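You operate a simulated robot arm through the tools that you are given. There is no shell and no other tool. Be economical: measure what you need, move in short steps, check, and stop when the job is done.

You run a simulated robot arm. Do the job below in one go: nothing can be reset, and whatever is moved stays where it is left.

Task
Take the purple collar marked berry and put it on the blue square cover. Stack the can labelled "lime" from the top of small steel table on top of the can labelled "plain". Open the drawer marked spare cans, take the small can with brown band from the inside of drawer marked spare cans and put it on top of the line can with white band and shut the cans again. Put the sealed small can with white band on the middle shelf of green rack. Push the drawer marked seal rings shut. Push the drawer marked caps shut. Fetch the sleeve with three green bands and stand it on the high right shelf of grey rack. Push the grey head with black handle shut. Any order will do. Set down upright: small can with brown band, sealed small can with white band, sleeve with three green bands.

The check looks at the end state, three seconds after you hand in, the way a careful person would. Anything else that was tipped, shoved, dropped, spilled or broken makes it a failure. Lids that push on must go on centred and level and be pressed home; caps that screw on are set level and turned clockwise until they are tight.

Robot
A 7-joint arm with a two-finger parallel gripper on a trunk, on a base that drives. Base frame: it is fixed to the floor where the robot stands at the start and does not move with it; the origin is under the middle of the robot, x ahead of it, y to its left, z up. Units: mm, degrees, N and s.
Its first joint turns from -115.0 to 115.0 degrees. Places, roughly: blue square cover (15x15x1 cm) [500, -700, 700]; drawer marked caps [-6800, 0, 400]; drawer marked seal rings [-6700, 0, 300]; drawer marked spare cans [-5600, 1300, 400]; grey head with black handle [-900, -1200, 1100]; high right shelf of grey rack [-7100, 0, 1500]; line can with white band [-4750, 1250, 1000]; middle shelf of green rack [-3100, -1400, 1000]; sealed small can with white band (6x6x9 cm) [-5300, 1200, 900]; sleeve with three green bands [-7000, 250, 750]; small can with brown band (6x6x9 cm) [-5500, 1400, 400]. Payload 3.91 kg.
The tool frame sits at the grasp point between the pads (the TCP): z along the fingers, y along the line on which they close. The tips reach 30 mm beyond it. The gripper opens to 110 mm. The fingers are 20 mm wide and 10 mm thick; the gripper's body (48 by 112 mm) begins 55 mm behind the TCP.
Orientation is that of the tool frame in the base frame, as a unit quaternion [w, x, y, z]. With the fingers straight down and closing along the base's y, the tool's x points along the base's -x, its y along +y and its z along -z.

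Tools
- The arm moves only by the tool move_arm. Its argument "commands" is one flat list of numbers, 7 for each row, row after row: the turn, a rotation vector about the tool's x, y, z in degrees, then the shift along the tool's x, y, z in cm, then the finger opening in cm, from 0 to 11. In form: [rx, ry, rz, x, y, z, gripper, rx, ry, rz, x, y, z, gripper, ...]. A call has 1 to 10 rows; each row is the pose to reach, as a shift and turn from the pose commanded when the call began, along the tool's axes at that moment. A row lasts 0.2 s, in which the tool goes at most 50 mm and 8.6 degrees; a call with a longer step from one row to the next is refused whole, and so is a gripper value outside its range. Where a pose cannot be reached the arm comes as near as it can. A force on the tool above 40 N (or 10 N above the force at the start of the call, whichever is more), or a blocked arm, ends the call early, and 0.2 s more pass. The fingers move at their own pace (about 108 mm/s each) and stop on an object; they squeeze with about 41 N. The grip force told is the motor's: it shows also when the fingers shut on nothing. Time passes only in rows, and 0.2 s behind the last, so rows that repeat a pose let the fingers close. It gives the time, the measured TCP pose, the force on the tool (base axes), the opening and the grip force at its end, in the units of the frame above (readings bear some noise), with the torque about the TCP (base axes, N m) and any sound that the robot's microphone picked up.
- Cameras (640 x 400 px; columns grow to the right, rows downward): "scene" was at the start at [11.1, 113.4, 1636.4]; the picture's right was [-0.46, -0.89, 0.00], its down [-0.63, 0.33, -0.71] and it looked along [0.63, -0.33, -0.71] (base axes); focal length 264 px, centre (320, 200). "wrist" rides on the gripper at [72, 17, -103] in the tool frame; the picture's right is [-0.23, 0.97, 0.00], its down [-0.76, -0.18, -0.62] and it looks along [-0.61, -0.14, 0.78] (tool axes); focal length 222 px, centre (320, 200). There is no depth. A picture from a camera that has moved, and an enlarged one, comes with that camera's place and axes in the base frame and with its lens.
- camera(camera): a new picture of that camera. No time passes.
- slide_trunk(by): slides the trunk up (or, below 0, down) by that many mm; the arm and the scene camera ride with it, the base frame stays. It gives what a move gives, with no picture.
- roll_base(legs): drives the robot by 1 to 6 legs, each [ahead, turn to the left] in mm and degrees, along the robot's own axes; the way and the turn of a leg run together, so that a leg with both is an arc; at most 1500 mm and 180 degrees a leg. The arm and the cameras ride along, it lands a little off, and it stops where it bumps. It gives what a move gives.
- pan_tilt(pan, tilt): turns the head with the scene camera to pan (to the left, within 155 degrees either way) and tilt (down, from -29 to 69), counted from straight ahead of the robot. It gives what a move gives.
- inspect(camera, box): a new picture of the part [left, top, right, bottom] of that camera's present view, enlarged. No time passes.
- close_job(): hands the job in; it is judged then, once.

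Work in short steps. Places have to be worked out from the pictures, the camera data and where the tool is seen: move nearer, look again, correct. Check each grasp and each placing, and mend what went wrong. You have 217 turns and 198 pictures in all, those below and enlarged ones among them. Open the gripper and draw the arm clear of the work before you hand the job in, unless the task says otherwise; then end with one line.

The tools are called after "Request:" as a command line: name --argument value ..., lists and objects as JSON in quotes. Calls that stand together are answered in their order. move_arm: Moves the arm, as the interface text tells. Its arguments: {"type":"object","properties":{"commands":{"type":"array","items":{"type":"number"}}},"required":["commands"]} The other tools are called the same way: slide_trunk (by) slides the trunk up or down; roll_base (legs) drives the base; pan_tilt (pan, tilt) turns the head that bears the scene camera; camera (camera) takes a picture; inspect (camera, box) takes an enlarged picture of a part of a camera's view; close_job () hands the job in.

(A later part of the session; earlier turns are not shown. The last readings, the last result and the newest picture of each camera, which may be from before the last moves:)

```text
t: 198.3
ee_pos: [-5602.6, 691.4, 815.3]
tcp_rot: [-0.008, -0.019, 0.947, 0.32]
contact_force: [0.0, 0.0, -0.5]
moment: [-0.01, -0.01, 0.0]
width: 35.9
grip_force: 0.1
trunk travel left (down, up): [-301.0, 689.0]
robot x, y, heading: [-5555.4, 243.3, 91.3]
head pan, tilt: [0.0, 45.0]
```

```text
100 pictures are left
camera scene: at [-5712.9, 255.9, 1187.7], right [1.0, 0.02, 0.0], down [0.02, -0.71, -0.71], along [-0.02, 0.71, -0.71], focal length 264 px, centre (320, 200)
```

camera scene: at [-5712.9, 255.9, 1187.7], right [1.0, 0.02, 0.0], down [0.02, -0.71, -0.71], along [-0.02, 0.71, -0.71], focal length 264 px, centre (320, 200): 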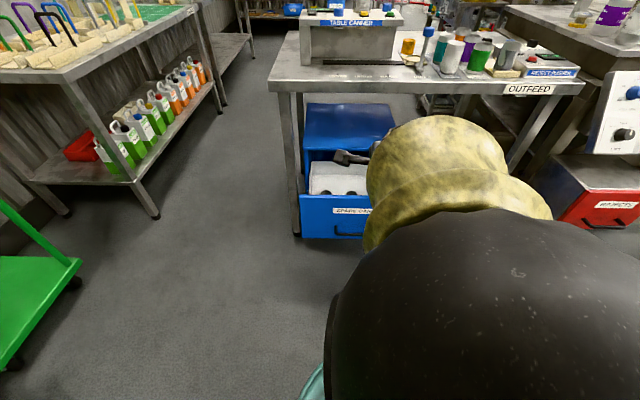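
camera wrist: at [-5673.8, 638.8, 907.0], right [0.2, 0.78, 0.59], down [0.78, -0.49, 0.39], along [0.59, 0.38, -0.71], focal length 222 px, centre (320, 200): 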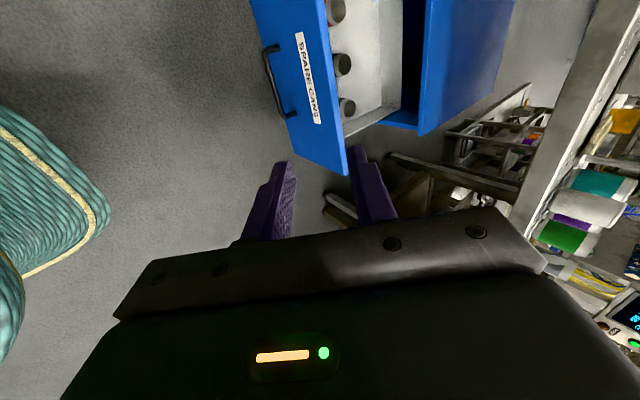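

Three small cans stand behind the drawer front. I zoom to find the brown band.

Request:
inspect --camera "wrist" --box '[240, 0, 440, 180]'

Request:
inspect --camera "scene" --box '[280, 90, 400, 250]'

```text
2.22 times, centred on (340, 90) of wrist
camera zoom: at [-5673.8, 638.8, 907.0], right [0.2, 0.78, 0.59], down [0.78, -0.49, 0.39], along [0.59, 0.38, -0.71], focal length 494 px, centre (276, 444)
```

zoom: 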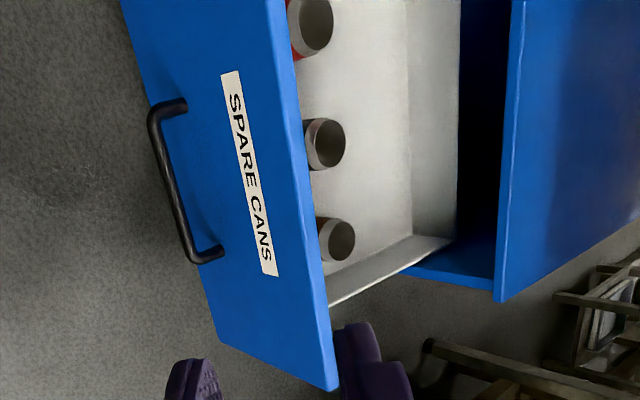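

```text
2.50 times, centred on (340, 170) of scene
camera zoom: at [-5712.9, 255.9, 1187.7], right [1.0, 0.02, 0.0], down [0.02, -0.71, -0.71], along [-0.02, 0.71, -0.71], focal length 660 px, centre (270, 275)
```

zoom: 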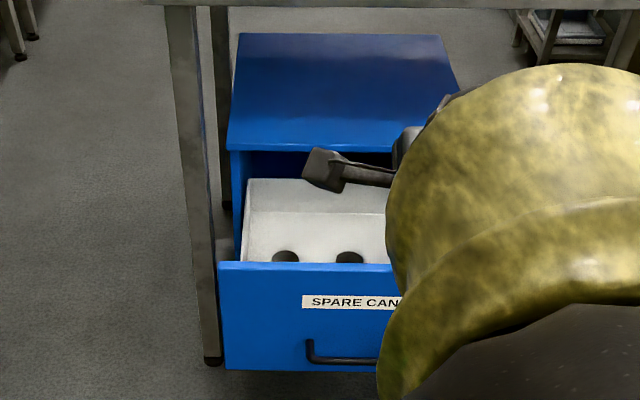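

The row of cans is at y≈1044; the one at x≈-5499 looks brown-banded. I turn the tool straight down again (fingers closing along x).

Request:
move_arm --commands '[2.7, 2.58, -7.66, 0, -0.7, -0.5, 5, 5.4, 5.16, -15.32, 0, -1.4, -1, 6, 8.1, 7.74, -22.98, 0, -2.1, -1.5, 7, 10.8, 10.32, -30.64, 0, -2.8, -2, 8, 13.5, 12.9, -38.3, 0, -3.5, -2.5, 8, 16.2, 15.48, -45.96, 0, -4, -3, 8, 18.9, 18.06, -53.62, 0, -4, -3, 8, 21.6, 20.64, -61.28, 0, -4, -3, 8, 24.3, 23.22, -68.94, 0, -4, -3, 8, 27, 25.8, -76.6, 0, -4, -3, 8]'

Request:
move_arm --commands '[2.7, 2.6, -7.6, 0, 0, 0, 8, 2.7, 2.6, -7.6, 0, 0, 0, 8]'

Request:
pan_tilt --pan 0 --tilt 40

Request:
camera --camera "scene"

Request:
camera --camera "wrist"

```text
t: 200.5
ee_pos: [-5600.5, 641.0, 815.9]
tcp_rot: [0.0, -0.658, 0.752, 0.032]
contact_force: [0.4, 0.2, -0.4]
moment: [-0.03, 0.01, 0.0]
width: 80.1
grip_force: 0.0
trunk travel left (down, up): [-301.0, 689.0]
robot x, y, heading: [-5559.2, 236.5, 91.2]
head pan, tilt: [0.0, 45.0]
```

```text
t: 201.1
ee_pos: [-5601.5, 641.1, 814.8]
tcp_rot: [0.001, -0.707, 0.707, 0.0]
contact_force: [0.4, 0.1, -0.2]
moment: [0.02, 0.0, 0.01]
width: 80.0
grip_force: 0.0
trunk travel left (down, up): [-301.0, 689.0]
robot x, y, heading: [-5559.7, 240.6, 91.2]
head pan, tilt: [0.0, 45.0]
```

```text
t: 201.7
ee_pos: [-5601.5, 640.9, 816.5]
tcp_rot: [0.0, -0.706, 0.708, 0.0]
contact_force: [0.8, 1.2, -0.2]
moment: [0.0, 0.0, 0.01]
width: 80.1
grip_force: 0.0
trunk travel left (down, up): [-301.0, 689.0]
robot x, y, heading: [-5559.2, 235.3, 91.1]
head pan, tilt: [0.0, 40.0]
```

```text
97 pictures are left
camera scene: at [-5712.9, 259.6, 1195.0], right [1.0, 0.02, 0.0], down [0.02, -0.64, -0.77], along [-0.02, 0.77, -0.64], focal length 264 px, centre (320, 200)
```

scene: 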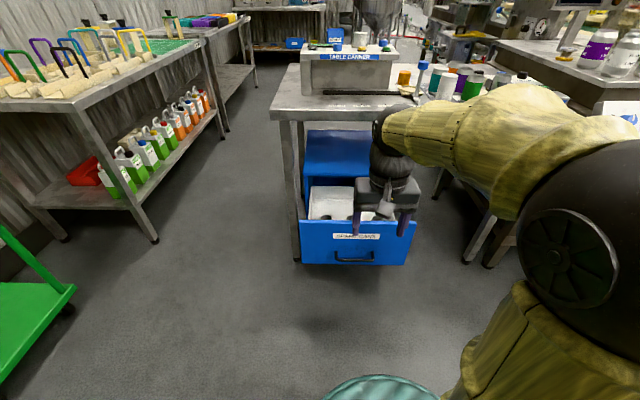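

```text
96 pictures are left
camera wrist: at [-5618.8, 568.4, 917.6], right [-0.97, 0.23, 0.0], down [0.18, 0.76, 0.62], along [0.14, 0.61, -0.78], focal length 222 px, centre (320, 200)
```

wrist: 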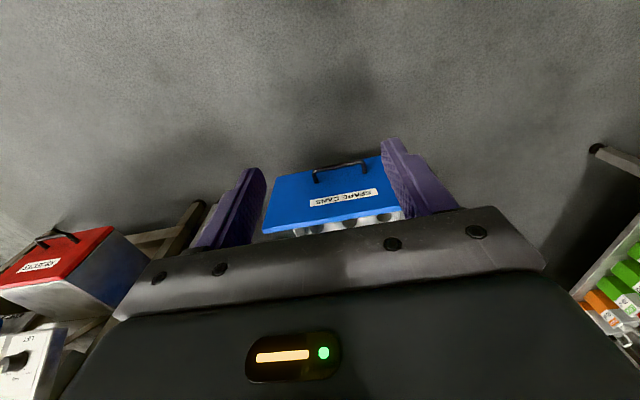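

I shift the tool over to x≈-5499 and drive 300 nearer, staying high in front of the table edge, to look into the drawer.

Request:
move_arm --commands '[0, 0, 0, 0, -3.5, 0, 8, 0, 0, 0, 0, -7, 0, 8, 0, 0, 0, 0, -10.5, 0, 8]'

Request:
roll_base --legs '[[290, 0]]'

Request:
slide_trunk --by -150

Request:
camera --camera "wrist"

Request:
camera --camera "scene"

```text
t: 202.5
ee_pos: [-5495.6, 641.0, 816.0]
tcp_rot: [0.0, -0.706, 0.708, 0.0]
contact_force: [-0.6, -0.1, 0.1]
moment: [0.01, -0.02, -0.01]
width: 80.1
grip_force: 0.1
trunk travel left (down, up): [-301.0, 689.0]
robot x, y, heading: [-5558.6, 237.8, 91.0]
head pan, tilt: [0.0, 40.0]
```

```text
t: 204.5
ee_pos: [-5504.3, 931.1, 815.8]
tcp_rot: [0.0, -0.707, 0.708, 0.0]
contact_force: [-1.3, 0.2, -0.6]
moment: [-0.01, 0.01, 0.0]
width: 80.1
grip_force: 0.2
trunk travel left (down, up): [-301.0, 689.0]
robot x, y, heading: [-5565.6, 530.8, 91.7]
head pan, tilt: [0.0, 40.0]
```

```text
t: 206.3
ee_pos: [-5505.0, 932.0, 666.7]
tcp_rot: [0.0, -0.707, 0.707, 0.001]
contact_force: [0.5, -0.4, -0.2]
moment: [-0.03, 0.0, 0.01]
width: 80.0
grip_force: 0.0
trunk travel left (down, up): [-151.0, 839.0]
robot x, y, heading: [-5562.1, 528.9, 91.8]
head pan, tilt: [0.0, 40.0]
```

```text
95 pictures are left
camera wrist: at [-5522.2, 859.5, 769.0], right [-0.97, 0.23, 0.0], down [0.18, 0.76, 0.62], along [0.14, 0.61, -0.78], focal length 222 px, centre (320, 200)
```

wrist: 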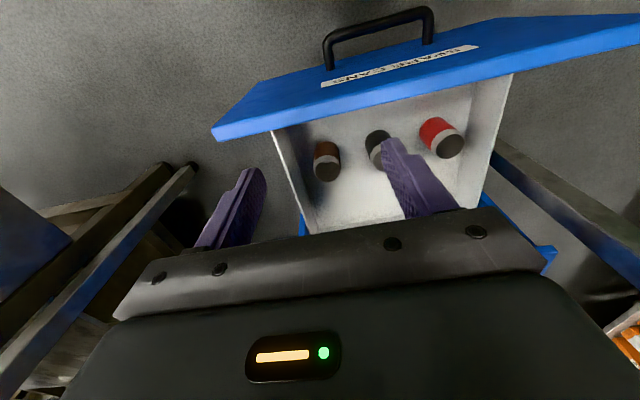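

```text
94 pictures are left
camera scene: at [-5720.4, 549.4, 1045.1], right [1.0, 0.03, 0.0], down [0.02, -0.64, -0.77], along [-0.02, 0.77, -0.64], focal length 264 px, centre (320, 200)
```

scene: 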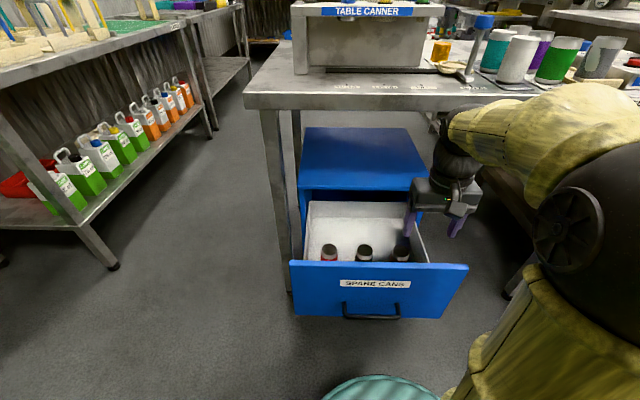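

Brown can confirmed (nearest the +x side). I zoom for its accurate place.

Request:
inspect --camera "scene" --box '[300, 190, 460, 290]'

Request:
inspect --camera "wrist" --box '[260, 80, 480, 217]'

```text
4.00 times, centred on (380, 240) of scene
camera zoom: at [-5720.4, 549.4, 1045.1], right [1.0, 0.03, 0.0], down [0.02, -0.64, -0.77], along [-0.02, 0.77, -0.64], focal length 1055 px, centre (80, 40)
```

zoom: 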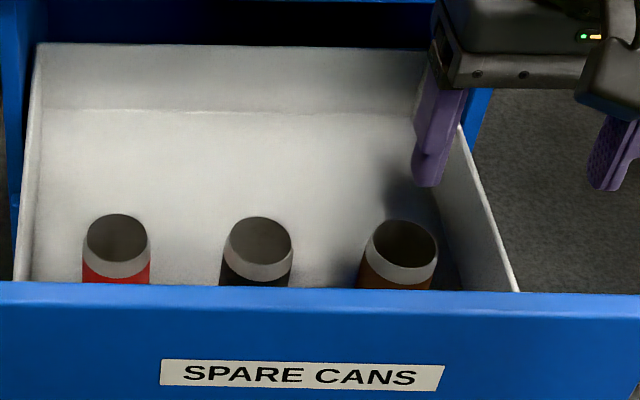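

```text
2.91 times, centred on (370, 148) of wrist
camera zoom: at [-5522.2, 859.5, 769.0], right [-0.97, 0.23, 0.0], down [0.18, 0.76, 0.62], along [0.14, 0.61, -0.78], focal length 646 px, centre (174, 350)
```

zoom: 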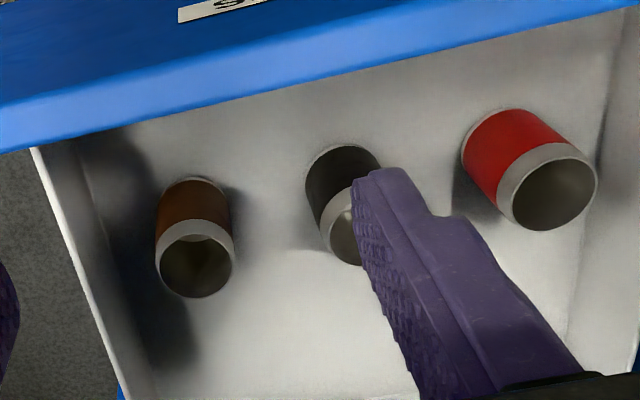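

Brown can top at ≈[-5495,1050,444]; the drawer wall is only ~19 mm from it on +x, so I'll close along y instead. I yaw the tool 90°.

Request:
move_arm --commands '[0, 0, 8.5, 0, 0, 0, 9, 0, 0, 17, 0, 0, 0, 10, 0, 0, 25.5, 0, 0, 0, 10, 0, 0, 34, 0, 0, 0, 10, 0, 0, 42.5, 0, 0, 0, 10, 0, 0, 51, 0, 0, 0, 10, 0, 0, 59.5, 0, 0, 0, 10, 0, 0, 68, 0, 0, 0, 10, 0, 0, 76.5, 0, 0, 0, 10, 0, 0, 85, 0, 0, 0, 10]'

Request:
roll_base --legs '[[75, 0]]'

Request:
camera --camera "wrist"

```text
t: 208.5
ee_pos: [-5504.6, 931.4, 666.1]
tcp_rot: [0.001, -0.042, 0.999, 0.0]
contact_force: [-0.4, 0.3, -1.3]
moment: [0.05, -0.03, -0.02]
width: 99.8
grip_force: 0.0
trunk travel left (down, up): [-151.0, 839.0]
robot x, y, heading: [-5565.4, 532.8, 91.4]
head pan, tilt: [0.0, 40.0]
```

```text
t: 209.5
ee_pos: [-5506.8, 1006.3, 666.4]
tcp_rot: [-0.001, -0.045, 0.999, 0.0]
contact_force: [0.0, 0.2, 0.1]
moment: [0.0, 0.03, 0.0]
width: 100.1
grip_force: 0.0
trunk travel left (down, up): [-151.0, 839.0]
robot x, y, heading: [-5567.1, 606.0, 91.5]
head pan, tilt: [0.0, 40.0]
```

```text
91 pictures are left
camera wrist: at [-5581.7, 1017.5, 769.1], right [0.14, 0.99, 0.0], down [0.77, -0.11, 0.62], along [0.62, -0.09, -0.78], focal length 222 px, centre (320, 200)
```

wrist: 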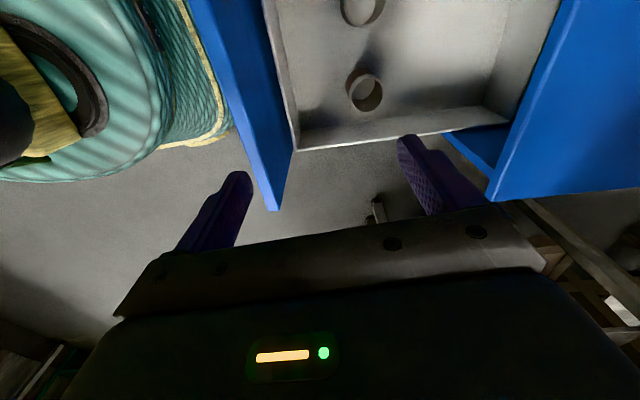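

Base is close to the drawer front, so the arm does the rest. I move over the can, lower the trunk 100 and look again.

Request:
move_arm --commands '[0, 0, 2, -0.7, 2.4, 0, 10, 0, 0, 4, -1.4, 4.8, 0, 10, 0, 0, 5, -1.4, 4.8, 0, 10]'

Request:
slide_trunk --by -100

Request:
camera --camera "wrist"

Request:
camera --camera "scene"

```text
t: 210.3
ee_pos: [-5497.5, 1056.0, 666.1]
tcp_rot: [-0.001, -0.001, 1.0, 0.0]
contact_force: [-0.8, -0.3, -0.8]
moment: [-0.01, 0.02, -0.03]
width: 99.9
grip_force: 0.1
trunk travel left (down, up): [-151.0, 839.0]
robot x, y, heading: [-5569.5, 605.6, 91.8]
head pan, tilt: [0.0, 40.0]
```

```text
t: 211.7
ee_pos: [-5497.4, 1056.7, 566.1]
tcp_rot: [0.0, -0.001, 1.0, -0.001]
contact_force: [0.3, 0.4, 1.1]
moment: [-0.02, 0.0, -0.02]
width: 100.2
grip_force: 0.0
trunk travel left (down, up): [-51.0, 939.0]
robot x, y, heading: [-5565.3, 605.0, 91.9]
head pan, tilt: [0.0, 40.0]
```

```text
90 pictures are left
camera wrist: at [-5570.9, 1072.3, 668.5], right [0.23, 0.97, 0.0], down [0.76, -0.18, 0.62], along [0.61, -0.14, -0.78], focal length 222 px, centre (320, 200)
```

wrist: 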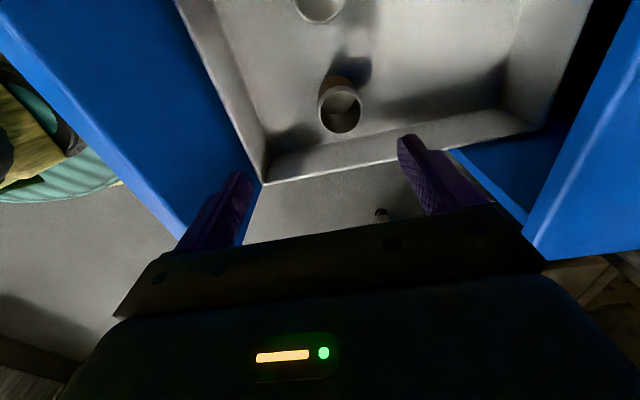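

```text
89 pictures are left
camera scene: at [-5722.5, 624.5, 945.1], right [1.0, 0.03, 0.0], down [0.02, -0.64, -0.77], along [-0.02, 0.77, -0.64], focal length 264 px, centre (320, 200)
```

scene: 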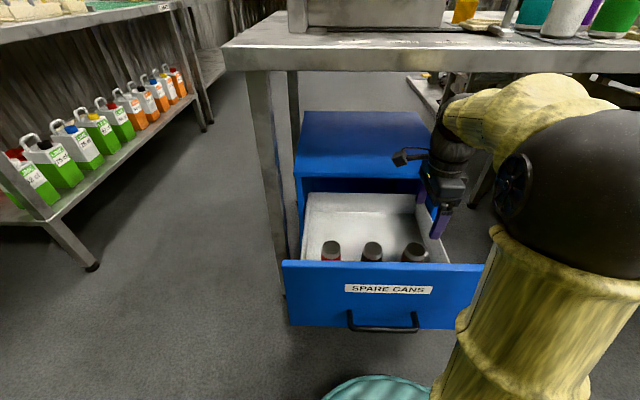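

Better fix: can top at ≈[-5491,1077,418]. I move there with the arm and descend.

Request:
move_arm --commands '[0, 0, 0, -0.6, 1, 2.5, 9, 0, 0, 0, -0.6, 2, 5, 9, 0, 0, 0, -0.6, 2, 7.5, 9, 0, 0, 0, -0.6, 2, 7.5, 9]'

Request:
camera --camera "wrist"

```text
t: 212.7
ee_pos: [-5492.7, 1077.0, 491.4]
tcp_rot: [0.001, -0.001, 1.0, -0.001]
contact_force: [0.2, 0.1, -0.3]
moment: [-0.01, -0.01, 0.02]
width: 89.9
grip_force: 0.0
trunk travel left (down, up): [-51.0, 939.0]
robot x, y, heading: [-5564.8, 605.9, 91.6]
head pan, tilt: [0.0, 40.0]
```

```text
88 pictures are left
camera wrist: at [-5565.3, 1092.7, 594.0], right [0.23, 0.97, 0.0], down [0.76, -0.18, 0.62], along [0.61, -0.14, -0.78], focal length 222 px, centre (320, 200)
```

wrist: 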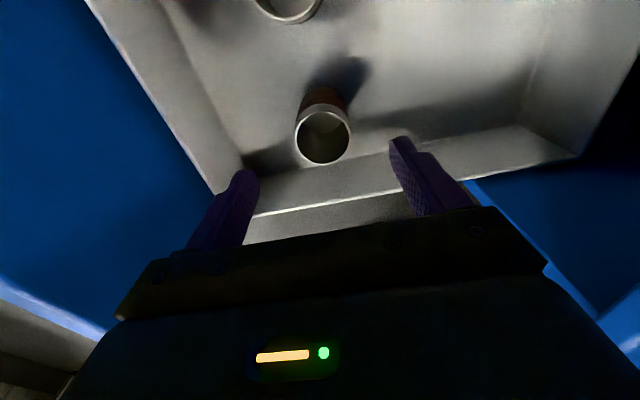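

Centred. Descend to TCP z≈396 and close on the can.

Request:
move_arm --commands '[0, 0, 0, 0.1, 0, 3, 9, 0, 0, 0, 0.1, 0, 6, 9, 0, 0, 0, 0.1, 0, 9.4, 9, 0, 0, 0, 0.1, 0, 9.4, 9, 0, 0, 0, 0.1, 0, 9.4, 5, 0, 0, 0, 0.1, 0, 9.4, 4, 0, 0, 0, 0.1, 0, 9.4, 4]'

Request:
camera --camera "wrist"

```text
t: 214.3
ee_pos: [-5490.6, 1075.4, 396.4]
tcp_rot: [-0.001, -0.001, 1.0, 0.001]
contact_force: [0.2, -0.2, 0.6]
moment: [0.03, 0.03, 0.03]
width: 50.2
grip_force: 40.7
trunk travel left (down, up): [-51.0, 939.0]
robot x, y, heading: [-5568.6, 603.4, 91.7]
head pan, tilt: [0.0, 40.0]
```

```text
87 pictures are left
camera wrist: at [-5564.4, 1091.6, 499.3], right [0.23, 0.97, 0.0], down [0.76, -0.18, 0.62], along [0.61, -0.14, -0.78], focal length 222 px, centre (320, 200)
```

wrist: 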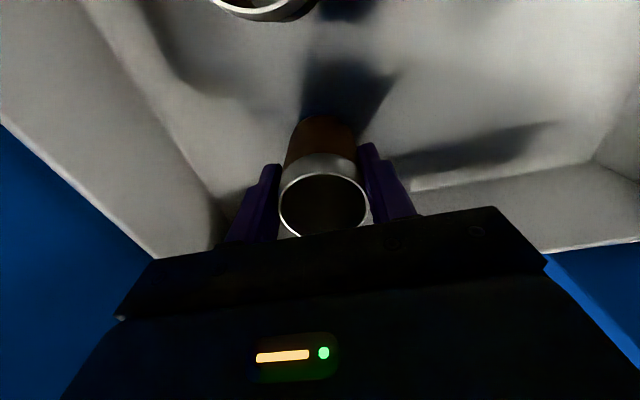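

Held at 50 mm. I lift in two stages, backing out from under the table edge before rising fully.

Request:
slide_trunk --by 110

Request:
roll_base --legs '[[-70, 0]]'

Request:
slide_trunk --by 150

Request:
camera --camera "wrist"

Request:
camera --camera "scene"

```text
t: 215.7
ee_pos: [-5492.4, 1073.9, 506.5]
tcp_rot: [-0.001, 0.0, 1.0, -0.001]
contact_force: [0.3, -1.3, 0.5]
moment: [-0.01, -0.02, 0.01]
width: 49.9
grip_force: 40.9
trunk travel left (down, up): [-161.0, 829.0]
robot x, y, heading: [-5568.7, 609.8, 91.8]
head pan, tilt: [0.0, 40.0]
```

```text
t: 216.7
ee_pos: [-5489.4, 1004.4, 506.9]
tcp_rot: [0.0, -0.001, 1.0, -0.001]
contact_force: [0.2, 0.7, 0.3]
moment: [0.01, 0.02, -0.03]
width: 50.0
grip_force: 40.6
trunk travel left (down, up): [-161.0, 829.0]
robot x, y, heading: [-5564.0, 532.3, 91.8]
head pan, tilt: [0.0, 40.0]
```

```text
t: 218.4
ee_pos: [-5489.3, 1005.1, 656.7]
tcp_rot: [0.0, -0.001, 1.0, -0.001]
contact_force: [-0.4, -0.3, 0.7]
moment: [-0.01, -0.03, -0.03]
width: 50.1
grip_force: 40.9
trunk travel left (down, up): [-311.0, 679.0]
robot x, y, heading: [-5565.2, 533.9, 91.7]
head pan, tilt: [0.0, 40.0]
```

```text
86 pictures are left
camera wrist: at [-5562.1, 1021.4, 759.2], right [0.23, 0.97, 0.0], down [0.76, -0.18, 0.62], along [0.61, -0.14, -0.78], focal length 222 px, centre (320, 200)
```

wrist: 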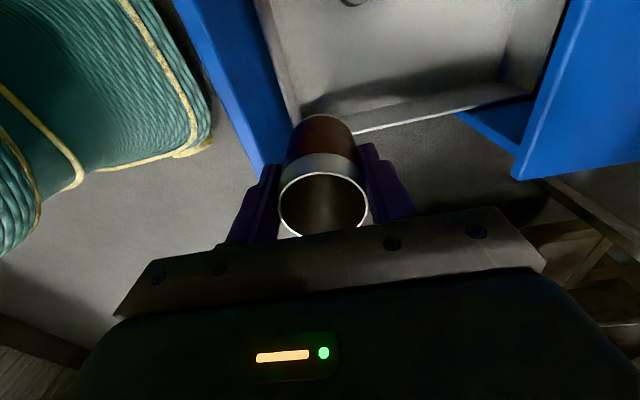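

```text
85 pictures are left
camera scene: at [-5720.5, 554.4, 1205.0], right [1.0, 0.03, 0.0], down [0.02, -0.64, -0.77], along [-0.02, 0.77, -0.64], focal length 264 px, centre (320, 200)
```

scene: 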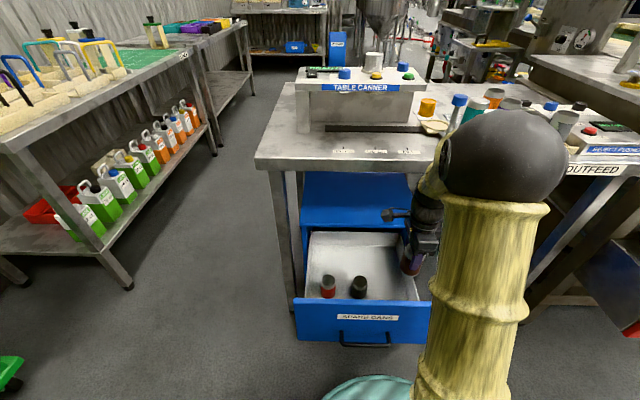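

Brown can in hand. I back out, raise the trunk, and go round to a spot left of the line deck (≈[-5015,880]) to reach the PLAIN LINE can.

Request:
roll_base --legs '[[-240, 0], [0, -90], [550, 0], [0, 90], [250, 0]]'

Request:
slide_trunk --by 400

Request:
slide_trunk --by 140

Request:
pan_tilt --pan -20 --tilt 45

Request:
camera --camera "scene"

```text
t: 232.1
ee_pos: [-4950.1, 1035.2, 656.5]
tcp_rot: [-0.001, -0.011, 1.0, 0.0]
contact_force: [1.0, -0.6, 0.2]
moment: [0.03, 0.02, 0.01]
width: 49.9
grip_force: 41.4
trunk travel left (down, up): [-311.0, 679.0]
robot x, y, heading: [-5018.4, 562.5, 92.7]
head pan, tilt: [0.0, 40.0]
```

```text
t: 236.0
ee_pos: [-4950.8, 1035.0, 1056.5]
tcp_rot: [0.0, -0.011, 1.0, -0.001]
contact_force: [0.0, 0.8, -0.5]
moment: [0.04, -0.01, 0.0]
width: 50.0
grip_force: 41.0
trunk travel left (down, up): [-711.0, 279.0]
robot x, y, heading: [-5016.2, 565.2, 93.0]
head pan, tilt: [0.0, 40.0]
```

```text
t: 237.6
ee_pos: [-4951.1, 1033.6, 1196.5]
tcp_rot: [0.0, -0.012, 1.0, -0.001]
contact_force: [-0.2, 0.6, 0.3]
moment: [0.01, 0.02, 0.0]
width: 50.0
grip_force: 40.6
trunk travel left (down, up): [-851.0, 139.0]
robot x, y, heading: [-5018.8, 562.5, 92.9]
head pan, tilt: [0.0, 40.0]
```

```text
t: 238.5
ee_pos: [-4950.3, 1034.5, 1196.5]
tcp_rot: [0.0, -0.012, 1.0, 0.0]
contact_force: [0.2, -0.5, 0.0]
moment: [-0.02, -0.01, 0.01]
width: 50.5
grip_force: 41.2
trunk travel left (down, up): [-851.0, 139.0]
robot x, y, heading: [-5015.2, 564.2, 92.5]
head pan, tilt: [-20.0, 45.0]
```

```text
84 pictures are left
camera scene: at [-5144.2, 572.7, 1737.8], right [0.95, -0.3, 0.0], down [-0.21, -0.68, -0.71], along [0.21, 0.68, -0.71], focal length 264 px, centre (320, 200)
```

scene: 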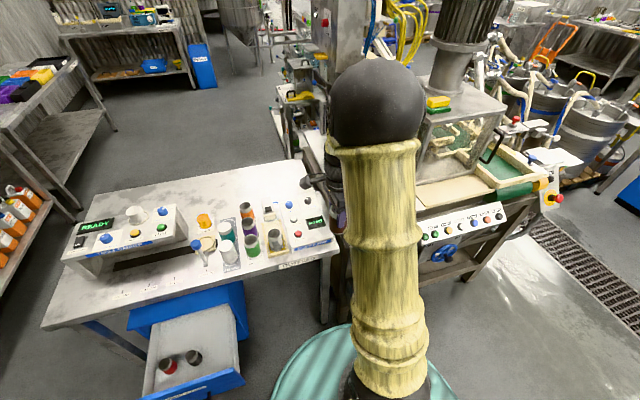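

The arm blocks the view; I swing the tool toward +x and use the wrist camera, which looks that way.

Request:
move_arm --commands '[0, 0, 0, -3, -2.2, 0, 4, 0, 0, 0, -6, -4.4, 0, 4, 0, 0, 0, -9, -6.6, 0, 4, 0, 0, 0, -12, -8.5, 0, 4]'

Request:
camera --camera "wrist"

Request:
camera --camera "scene"

```text
t: 239.5
ee_pos: [-4827.7, 951.3, 1194.9]
tcp_rot: [-0.001, -0.012, 1.0, -0.001]
contact_force: [0.9, 0.2, 0.0]
moment: [0.01, 0.0, 0.03]
width: 50.0
grip_force: 40.7
trunk travel left (down, up): [-851.0, 139.0]
robot x, y, heading: [-5017.7, 564.6, 92.6]
head pan, tilt: [-20.0, 45.0]
```

```text
83 pictures are left
camera wrist: at [-4901.6, 966.4, 1297.7], right [0.2, 0.98, 0.0], down [0.77, -0.16, 0.62], along [0.61, -0.13, -0.78], focal length 222 px, centre (320, 200)
```

wrist: 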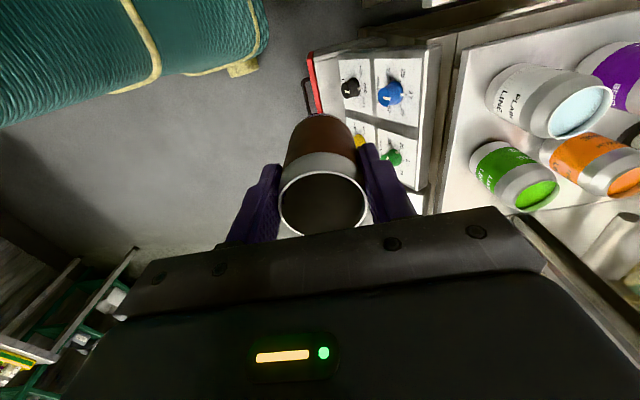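

```text
82 pictures are left
camera scene: at [-5143.2, 572.3, 1737.9], right [0.95, -0.3, 0.0], down [-0.21, -0.67, -0.71], along [0.21, 0.67, -0.71], focal length 264 px, centre (320, 200)
```

scene: 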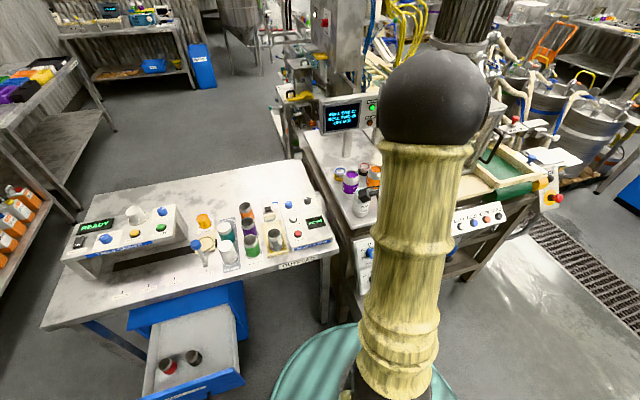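

Line can top ≈[-4765,1249,1010]. I straighten the heading and drive 290 forward, well above everything.

Request:
roll_base --legs '[[0, -2.6], [150, 0], [140, 0]]'

Request:
camera --camera "wrist"

Request:
camera --camera "scene"

```text
t: 242.2
ee_pos: [-4812.3, 1235.0, 1195.0]
tcp_rot: [0.0, 0.011, 1.0, -0.001]
contact_force: [-0.5, -0.3, -0.6]
moment: [-0.01, -0.04, -0.02]
width: 50.0
grip_force: 40.8
trunk travel left (down, up): [-851.0, 139.0]
robot x, y, heading: [-5014.9, 853.6, 90.2]
head pan, tilt: [-20.0, 45.0]
```

```text
81 pictures are left
camera wrist: at [-4885.2, 1252.7, 1297.3], right [0.25, 0.97, 0.0], down [0.76, -0.19, 0.62], along [0.6, -0.16, -0.78], focal length 222 px, centre (320, 200)
```

wrist: 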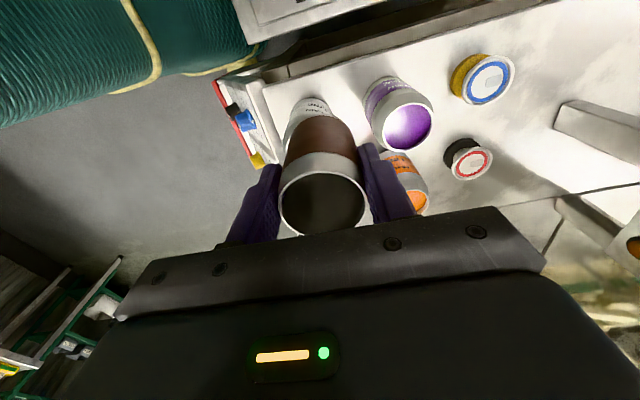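

```text
80 pictures are left
camera scene: at [-5143.9, 869.7, 1737.8], right [0.94, -0.34, 0.0], down [-0.24, -0.67, -0.71], along [0.24, 0.66, -0.71], focal length 264 px, centre (320, 200)
```

scene: 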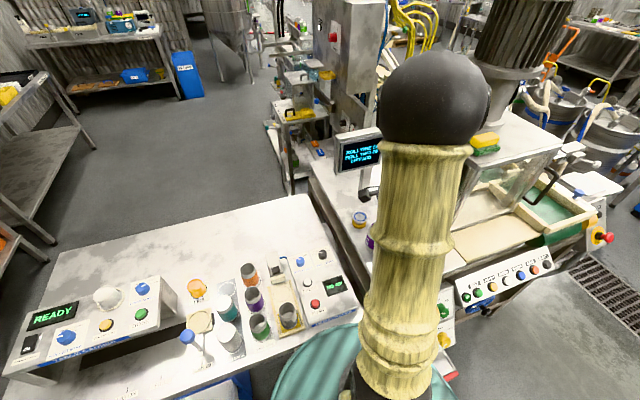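

The held can hides the target. I shift the tool 100 mm in -y to see the line can beside it.

Request:
move_arm --commands '[0, 0, 1.3, 0, -4, 0, 4, 0, 0, 1.3, 0, -8, 0, 4, 0, 0, 1.3, 0, -11, 0, 4]'

Request:
camera --camera "wrist"

Request:
pan_tilt --pan -5 --tilt 45

Request:
camera --camera "scene"

```text
t: 243.0
ee_pos: [-4817.0, 1122.4, 1194.2]
tcp_rot: [0.001, 0.023, 1.0, 0.001]
contact_force: [-0.5, -0.4, 0.7]
moment: [0.03, -0.02, 0.01]
width: 50.2
grip_force: 41.1
trunk travel left (down, up): [-851.0, 139.0]
robot x, y, heading: [-5016.6, 848.7, 90.3]
head pan, tilt: [-20.0, 45.0]
```

```text
79 pictures are left
camera wrist: at [-4889.3, 1142.8, 1297.6], right [0.27, 0.96, 0.0], down [0.75, -0.21, 0.62], along [0.6, -0.17, -0.78], focal length 222 px, centre (320, 200)
```

wrist: 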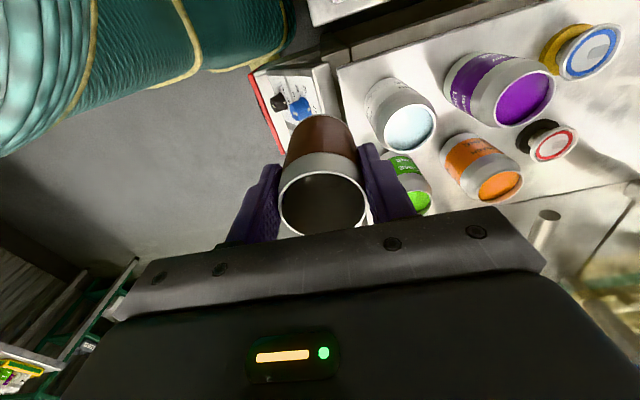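

```text
t: 243.7
ee_pos: [-4817.3, 1124.1, 1194.5]
tcp_rot: [0.0, 0.022, 1.0, 0.0]
contact_force: [-0.6, 0.6, 0.6]
moment: [0.0, 0.03, 0.0]
width: 50.0
grip_force: 41.3
trunk travel left (down, up): [-851.0, 139.0]
robot x, y, heading: [-5016.9, 851.9, 90.1]
head pan, tilt: [-5.0, 45.0]
```

```text
78 pictures are left
camera scene: at [-5164.6, 872.8, 1737.8], right [1.0, -0.09, 0.0], down [-0.06, -0.7, -0.71], along [0.06, 0.7, -0.71], focal length 264 px, centre (320, 200)
```

scene: 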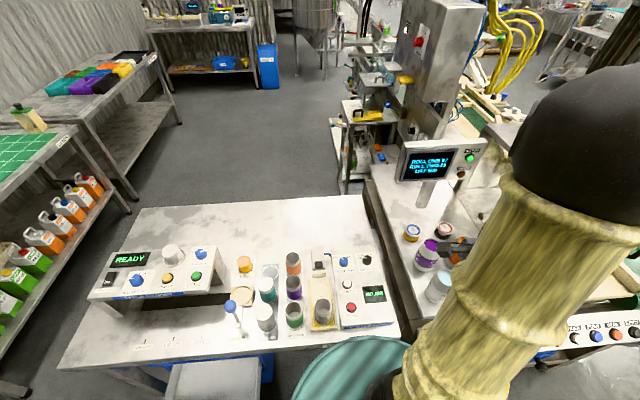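

Both cameras now see the line can; I zoom for its top centre.

Request:
inspect --camera "scene" --box '[390, 220, 490, 320]'

Request:
inspect --camera "wrist" --box '[270, 60, 470, 240]'

```text
4.00 times, centred on (440, 270) of scene
camera zoom: at [-5164.6, 872.8, 1737.8], right [1.0, -0.09, 0.0], down [-0.06, -0.7, -0.71], along [0.06, 0.7, -0.71], focal length 1055 px, centre (-160, -80)
```

zoom: 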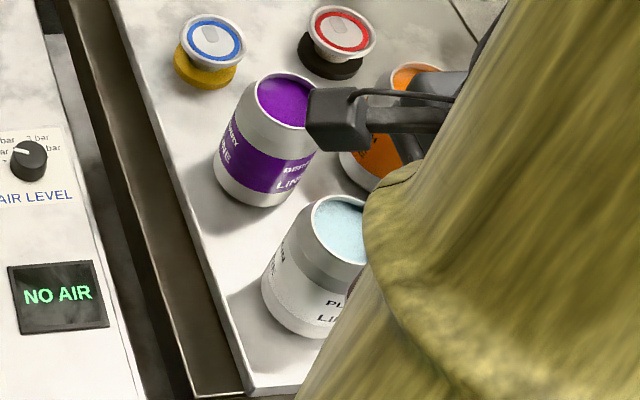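

```text
2.22 times, centred on (370, 150) of wrist
camera zoom: at [-4889.0, 1144.5, 1297.3], right [0.27, 0.96, 0.0], down [0.75, -0.21, 0.62], along [0.6, -0.17, -0.78], focal length 494 px, centre (209, 311)
```

zoom: 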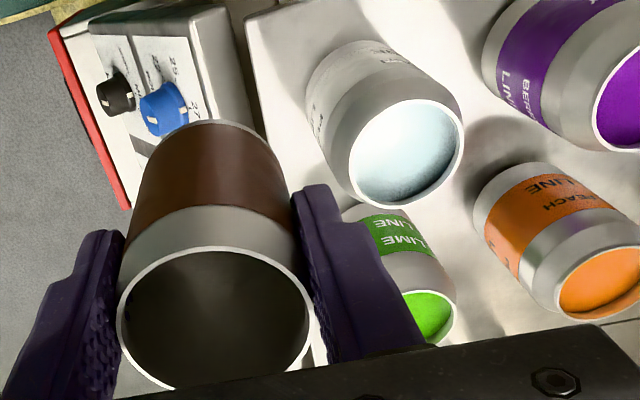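

Line can top ≈[-4768,1218,1042]. I bring the held can over it at this height.

Request:
move_arm --commands '[0, 0, 0, -1.4, 3.2, 0, 4, 0, 0, 0, -2.8, 6.4, 0, 4, 0, 0, 0, -4.1, 9.6, 0, 4, 0, 0, 0, -4.1, 9.6, 2, 4, 0, 0, 0, -4.1, 9.6, 3, 4, 0, 0, 0, -4.1, 9.6, 3, 4]'

Request:
camera --camera "wrist"

Request:
camera --camera "scene"

```text
t: 245.1
ee_pos: [-4770.7, 1216.1, 1165.4]
tcp_rot: [-0.001, 0.021, 1.0, 0.0]
contact_force: [1.1, -1.2, -0.1]
moment: [-0.03, 0.01, 0.01]
width: 50.3
grip_force: 41.1
trunk travel left (down, up): [-851.0, 139.0]
robot x, y, heading: [-5015.8, 855.6, 89.9]
head pan, tilt: [-5.0, 45.0]
```

```text
75 pictures are left
camera wrist: at [-4843.1, 1237.4, 1268.1], right [0.27, 0.96, 0.0], down [0.75, -0.21, 0.62], along [0.6, -0.17, -0.78], focal length 222 px, centre (320, 200)
```

wrist: 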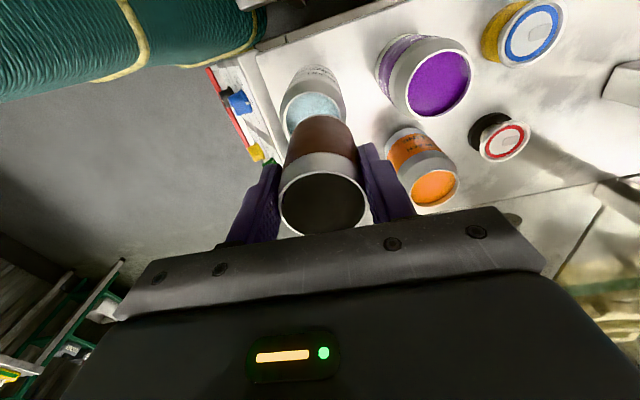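

```text
74 pictures are left
camera scene: at [-5164.9, 872.7, 1737.8], right [1.0, -0.09, 0.0], down [-0.06, -0.7, -0.71], along [0.06, 0.7, -0.71], focal length 264 px, centre (320, 200)
```

scene: 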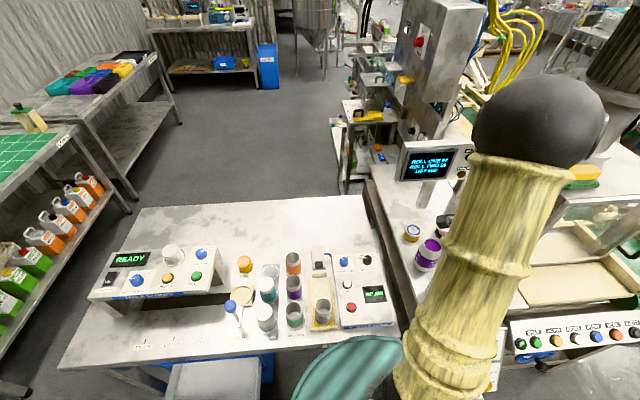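

I zoom to check the lateral alignment.

Request:
inspect --camera "wrist" --box '[250, 50, 410, 170]'

```text
3.33 times, centred on (330, 110) of wrist
camera zoom: at [-4843.1, 1237.4, 1268.1], right [0.27, 0.96, 0.0], down [0.75, -0.21, 0.62], along [0.6, -0.17, -0.78], focal length 740 px, centre (287, 500)
```

zoom: 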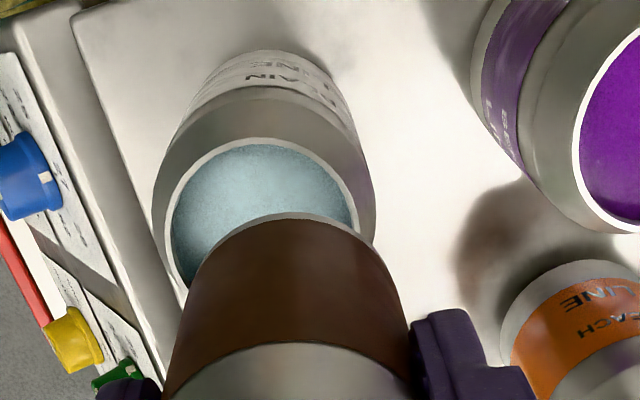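

The target is ~8 mm to -y of the can's axis. I correct by [-2,-8] and lower step by step to contact.

Request:
move_arm --commands '[0, 0, 0, 0.2, -0.8, 0, 4, 0, 0, 0, 0.2, -0.8, 1.2, 4, 0, 0, 0, 0.2, -0.8, 2, 4, 0, 0, 0, 0.2, -0.8, 2.6, 4, 0, 0, 0, 0.2, -0.8, 2.6, 4]'

Request:
inspect --camera "wrist" --box '[250, 50, 410, 170]'

```text
t: 246.3
ee_pos: [-4773.3, 1208.3, 1140.5]
tcp_rot: [0.001, 0.021, 1.0, 0.001]
contact_force: [0.3, -0.6, 18.8]
moment: [-0.15, -0.08, 0.0]
width: 50.0
grip_force: 40.8
trunk travel left (down, up): [-851.0, 139.0]
robot x, y, heading: [-5016.7, 856.4, 90.1]
head pan, tilt: [-5.0, 45.0]
```

```text
3.33 times, centred on (330, 110) of wrist
camera zoom: at [-4845.3, 1228.8, 1242.8], right [0.27, 0.96, 0.0], down [0.75, -0.21, 0.62], along [0.6, -0.17, -0.78], focal length 740 px, centre (287, 500)
```

zoom: 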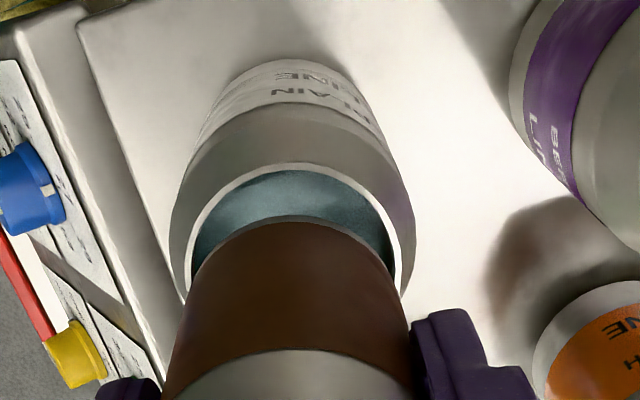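

Contact at TCP z 1140, but the blue gap shows the can sits ~13 mm too far +x. I lift 8 mm, shift -13 in x, and look again.

Request:
move_arm --commands '[0, 0, 0, 0, 0, -1, 4, 0, 0, 0, 0.7, 0, -1, 4, 0, 0, 0, 1.3, 0, -1, 4, 0, 0, 0, 1.3, 0, -0.5, 4]'

Request:
inspect --camera "wrist" --box '[250, 50, 410, 170]'

Request:
pan_tilt --pan -38 --tilt 45

Request:
camera --camera "scene"

```text
t: 247.3
ee_pos: [-4784.1, 1209.9, 1143.7]
tcp_rot: [0.0, 0.021, 1.0, 0.0]
contact_force: [0.8, 1.1, 0.0]
moment: [-0.05, 0.03, 0.04]
width: 50.2
grip_force: 41.2
trunk travel left (down, up): [-851.0, 139.0]
robot x, y, heading: [-5017.3, 855.2, 90.2]
head pan, tilt: [-5.0, 45.0]
```

```text
3.33 times, centred on (330, 110) of wrist
camera zoom: at [-4857.1, 1231.0, 1246.8], right [0.27, 0.96, 0.0], down [0.75, -0.21, 0.62], along [0.6, -0.17, -0.78], focal length 740 px, centre (287, 500)
```

zoom: 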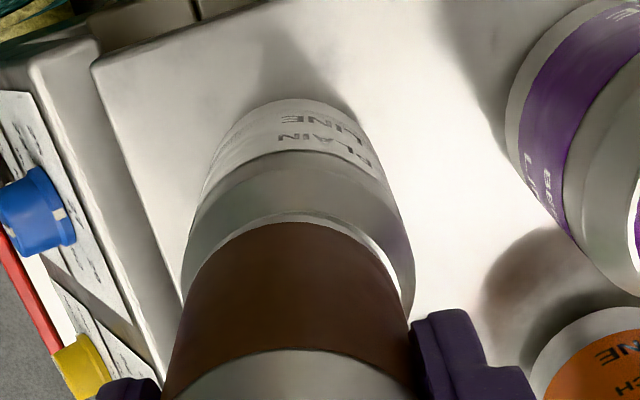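

```text
t: 248.3
ee_pos: [-4784.5, 1210.0, 1144.5]
tcp_rot: [0.0, 0.022, 1.0, 0.001]
contact_force: [0.6, -0.2, -0.4]
moment: [0.0, -0.01, 0.01]
width: 49.9
grip_force: 41.2
trunk travel left (down, up): [-851.0, 139.0]
robot x, y, heading: [-5018.6, 854.4, 90.3]
head pan, tilt: [-38.0, 45.0]
```

```text
70 pictures are left
camera scene: at [-5121.7, 856.3, 1737.8], right [0.79, -0.61, 0.0], down [-0.43, -0.56, -0.71], along [0.43, 0.56, -0.71], focal length 264 px, centre (320, 200)
```

scene: 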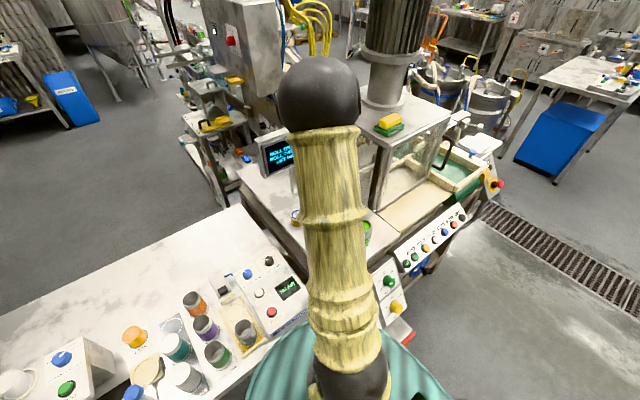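

Well aligned now. I lower to contact.

Request:
move_arm --commands '[0, 0, 0, 0, 0.1, 0.2, 4, 0, 0, 0, 0, 0.1, 0.4, 4, 0, 0, 0, 0, 0.1, 0.6, 4, 0, 0, 0, 0, 0.1, 0.6, 4]'

Request:
inspect --camera "wrist" --box '[250, 50, 410, 170]'

```text
t: 249.3
ee_pos: [-4786.0, 1210.8, 1137.9]
tcp_rot: [0.001, 0.023, 1.0, 0.001]
contact_force: [1.5, 2.7, 15.1]
moment: [0.19, -0.21, 0.03]
width: 50.2
grip_force: 40.9
trunk travel left (down, up): [-851.0, 139.0]
robot x, y, heading: [-5015.4, 856.9, 89.8]
head pan, tilt: [-38.0, 45.0]
```

```text
3.33 times, centred on (330, 110) of wrist
camera zoom: at [-4857.7, 1230.8, 1241.2], right [0.27, 0.96, 0.0], down [0.75, -0.21, 0.62], along [0.6, -0.17, -0.78], focal length 740 px, centre (287, 500)
```

zoom: 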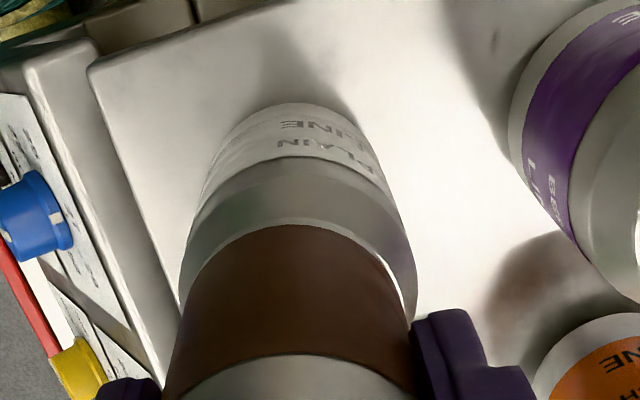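

Balanced contact (15 N). I ease, open, and rise straight up.

Request:
move_arm --commands '[0, 0, 0, 0, 0, -0.2, 4, 0, 0, 0, 0, 0, -0.2, 5.6, 0, 0, 0, 0, 0, -0.2, 7, 0, 0, 0, 0, 0, -0.2, 8, 0, 0, 0, 0, 0, -3, 8, 0, 0, 0, 0, 0, -7, 8, 0, 0, 0, 0, 0, -10, 8]'

Request:
camera --camera "wrist"

```text
t: 250.9
ee_pos: [-4785.7, 1211.4, 1236.6]
tcp_rot: [0.0, 0.023, 1.0, 0.0]
contact_force: [0.1, 0.6, -0.2]
moment: [0.01, 0.02, 0.02]
width: 80.0
grip_force: 0.0
trunk travel left (down, up): [-851.0, 139.0]
robot x, y, heading: [-5024.4, 856.4, 90.2]
head pan, tilt: [-38.0, 45.0]
```

```text
68 pictures are left
camera wrist: at [-4858.2, 1231.5, 1340.5], right [0.27, 0.96, 0.0], down [0.75, -0.21, 0.62], along [0.6, -0.17, -0.78], focal length 222 px, centre (320, 200)
```

wrist: 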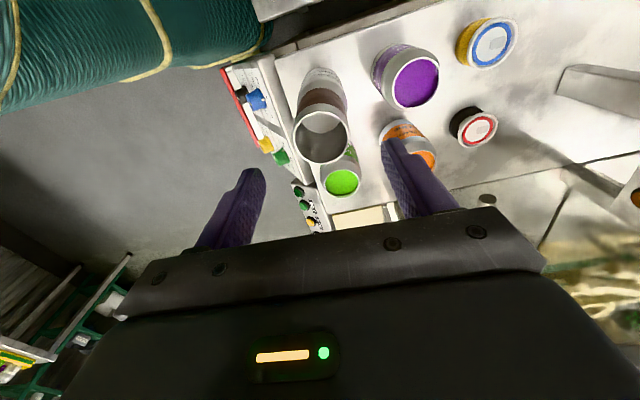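

The brown can stands on the line can. Next I shut the drawer: I rise, back away, yaw the tool back and go in front of the drawer.

Request:
move_arm --commands '[0, 0, -8, 1, -3, -3, 8, 0, 0, -16, 2, -6, -5, 8, 0, 0, -24, 3, -9, -5, 7, 0, 0, -32, 5, -9, -5, 6, 0, 0, -40, 7, -9, -5, 6, 0, 0, -48, 9, -9, -5, 6, 0, 0, -56, 11, -9, -5, 6, 0, 0, -64, 13, -9, -5, 6, 0, 0, -72, 15, -9, -5, 6, 0, 0, -80, 17, -9, -5, 6]'

Request:
camera --camera "wrist"

```text
t: 253.1
ee_pos: [-4959.1, 1128.6, 1287.8]
tcp_rot: [-0.001, -0.627, 0.779, 0.0]
contact_force: [0.5, -0.4, 0.7]
moment: [0.0, -0.03, 0.04]
width: 60.1
grip_force: 0.0
trunk travel left (down, up): [-851.0, 139.0]
robot x, y, heading: [-5019.5, 854.5, 90.1]
head pan, tilt: [-38.0, 45.0]
```

```text
67 pictures are left
camera wrist: at [-4991.8, 1061.2, 1390.2], right [-0.9, 0.43, 0.0], down [0.34, 0.71, 0.62], along [0.27, 0.56, -0.78], focal length 222 px, centre (320, 200)
```

wrist: 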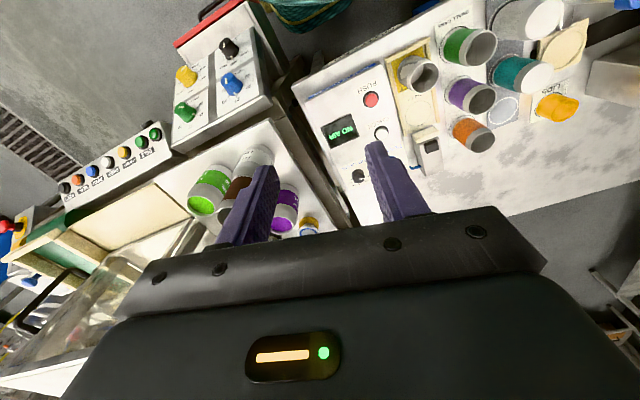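

Now drive to the front of the drawer and lower the trunk.

Request:
roll_base --legs '[[-560, 0], [0, 90], [575, 0], [0, -90]]'

Request:
slide_trunk --by -400

Request:
slide_trunk --by -300

Request:
pan_tilt --pan 0 --tilt 45

Request:
camera --camera "scene"

```text
t: 266.9
ee_pos: [-5550.2, 562.9, 1287.9]
tcp_rot: [0.0, -0.644, 0.765, 0.0]
contact_force: [0.3, -0.2, -0.4]
moment: [-0.01, 0.0, 0.02]
width: 60.2
grip_force: 0.1
trunk travel left (down, up): [-851.0, 139.0]
robot x, y, heading: [-5597.1, 287.1, 92.6]
head pan, tilt: [-38.0, 45.0]
```

```text
t: 270.7
ee_pos: [-5550.3, 563.1, 887.5]
tcp_rot: [0.0, -0.643, 0.766, 0.0]
contact_force: [0.4, -0.8, 0.7]
moment: [-0.01, 0.01, -0.01]
width: 59.6
grip_force: 0.1
trunk travel left (down, up): [-451.0, 539.0]
robot x, y, heading: [-5599.4, 286.7, 92.7]
head pan, tilt: [-38.0, 45.0]
```

```text
t: 273.7
ee_pos: [-5549.9, 564.0, 587.3]
tcp_rot: [0.0, -0.643, 0.766, 0.0]
contact_force: [-0.8, -0.5, 0.1]
moment: [0.01, -0.02, -0.01]
width: 60.1
grip_force: 0.0
trunk travel left (down, up): [-151.0, 839.0]
robot x, y, heading: [-5594.0, 284.3, 92.6]
head pan, tilt: [-38.0, 45.0]
```

```text
t: 274.7
ee_pos: [-5549.2, 563.7, 587.0]
tcp_rot: [-0.001, -0.644, 0.765, -0.001]
contact_force: [0.3, 0.3, 0.2]
moment: [0.01, -0.02, -0.01]
width: 60.0
grip_force: 0.1
trunk travel left (down, up): [-151.0, 839.0]
robot x, y, heading: [-5599.7, 286.7, 92.3]
head pan, tilt: [0.0, 45.0]
```

```text
66 pictures are left
camera scene: at [-5751.7, 299.0, 1037.8], right [1.0, 0.05, 0.0], down [0.03, -0.71, -0.71], along [-0.03, 0.71, -0.71], focal length 264 px, centre (320, 200)
```

scene: 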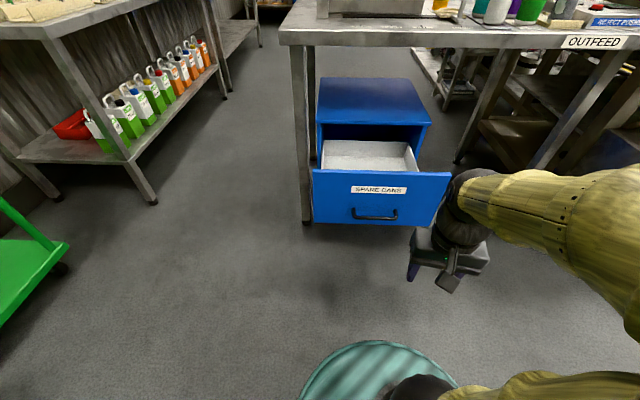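

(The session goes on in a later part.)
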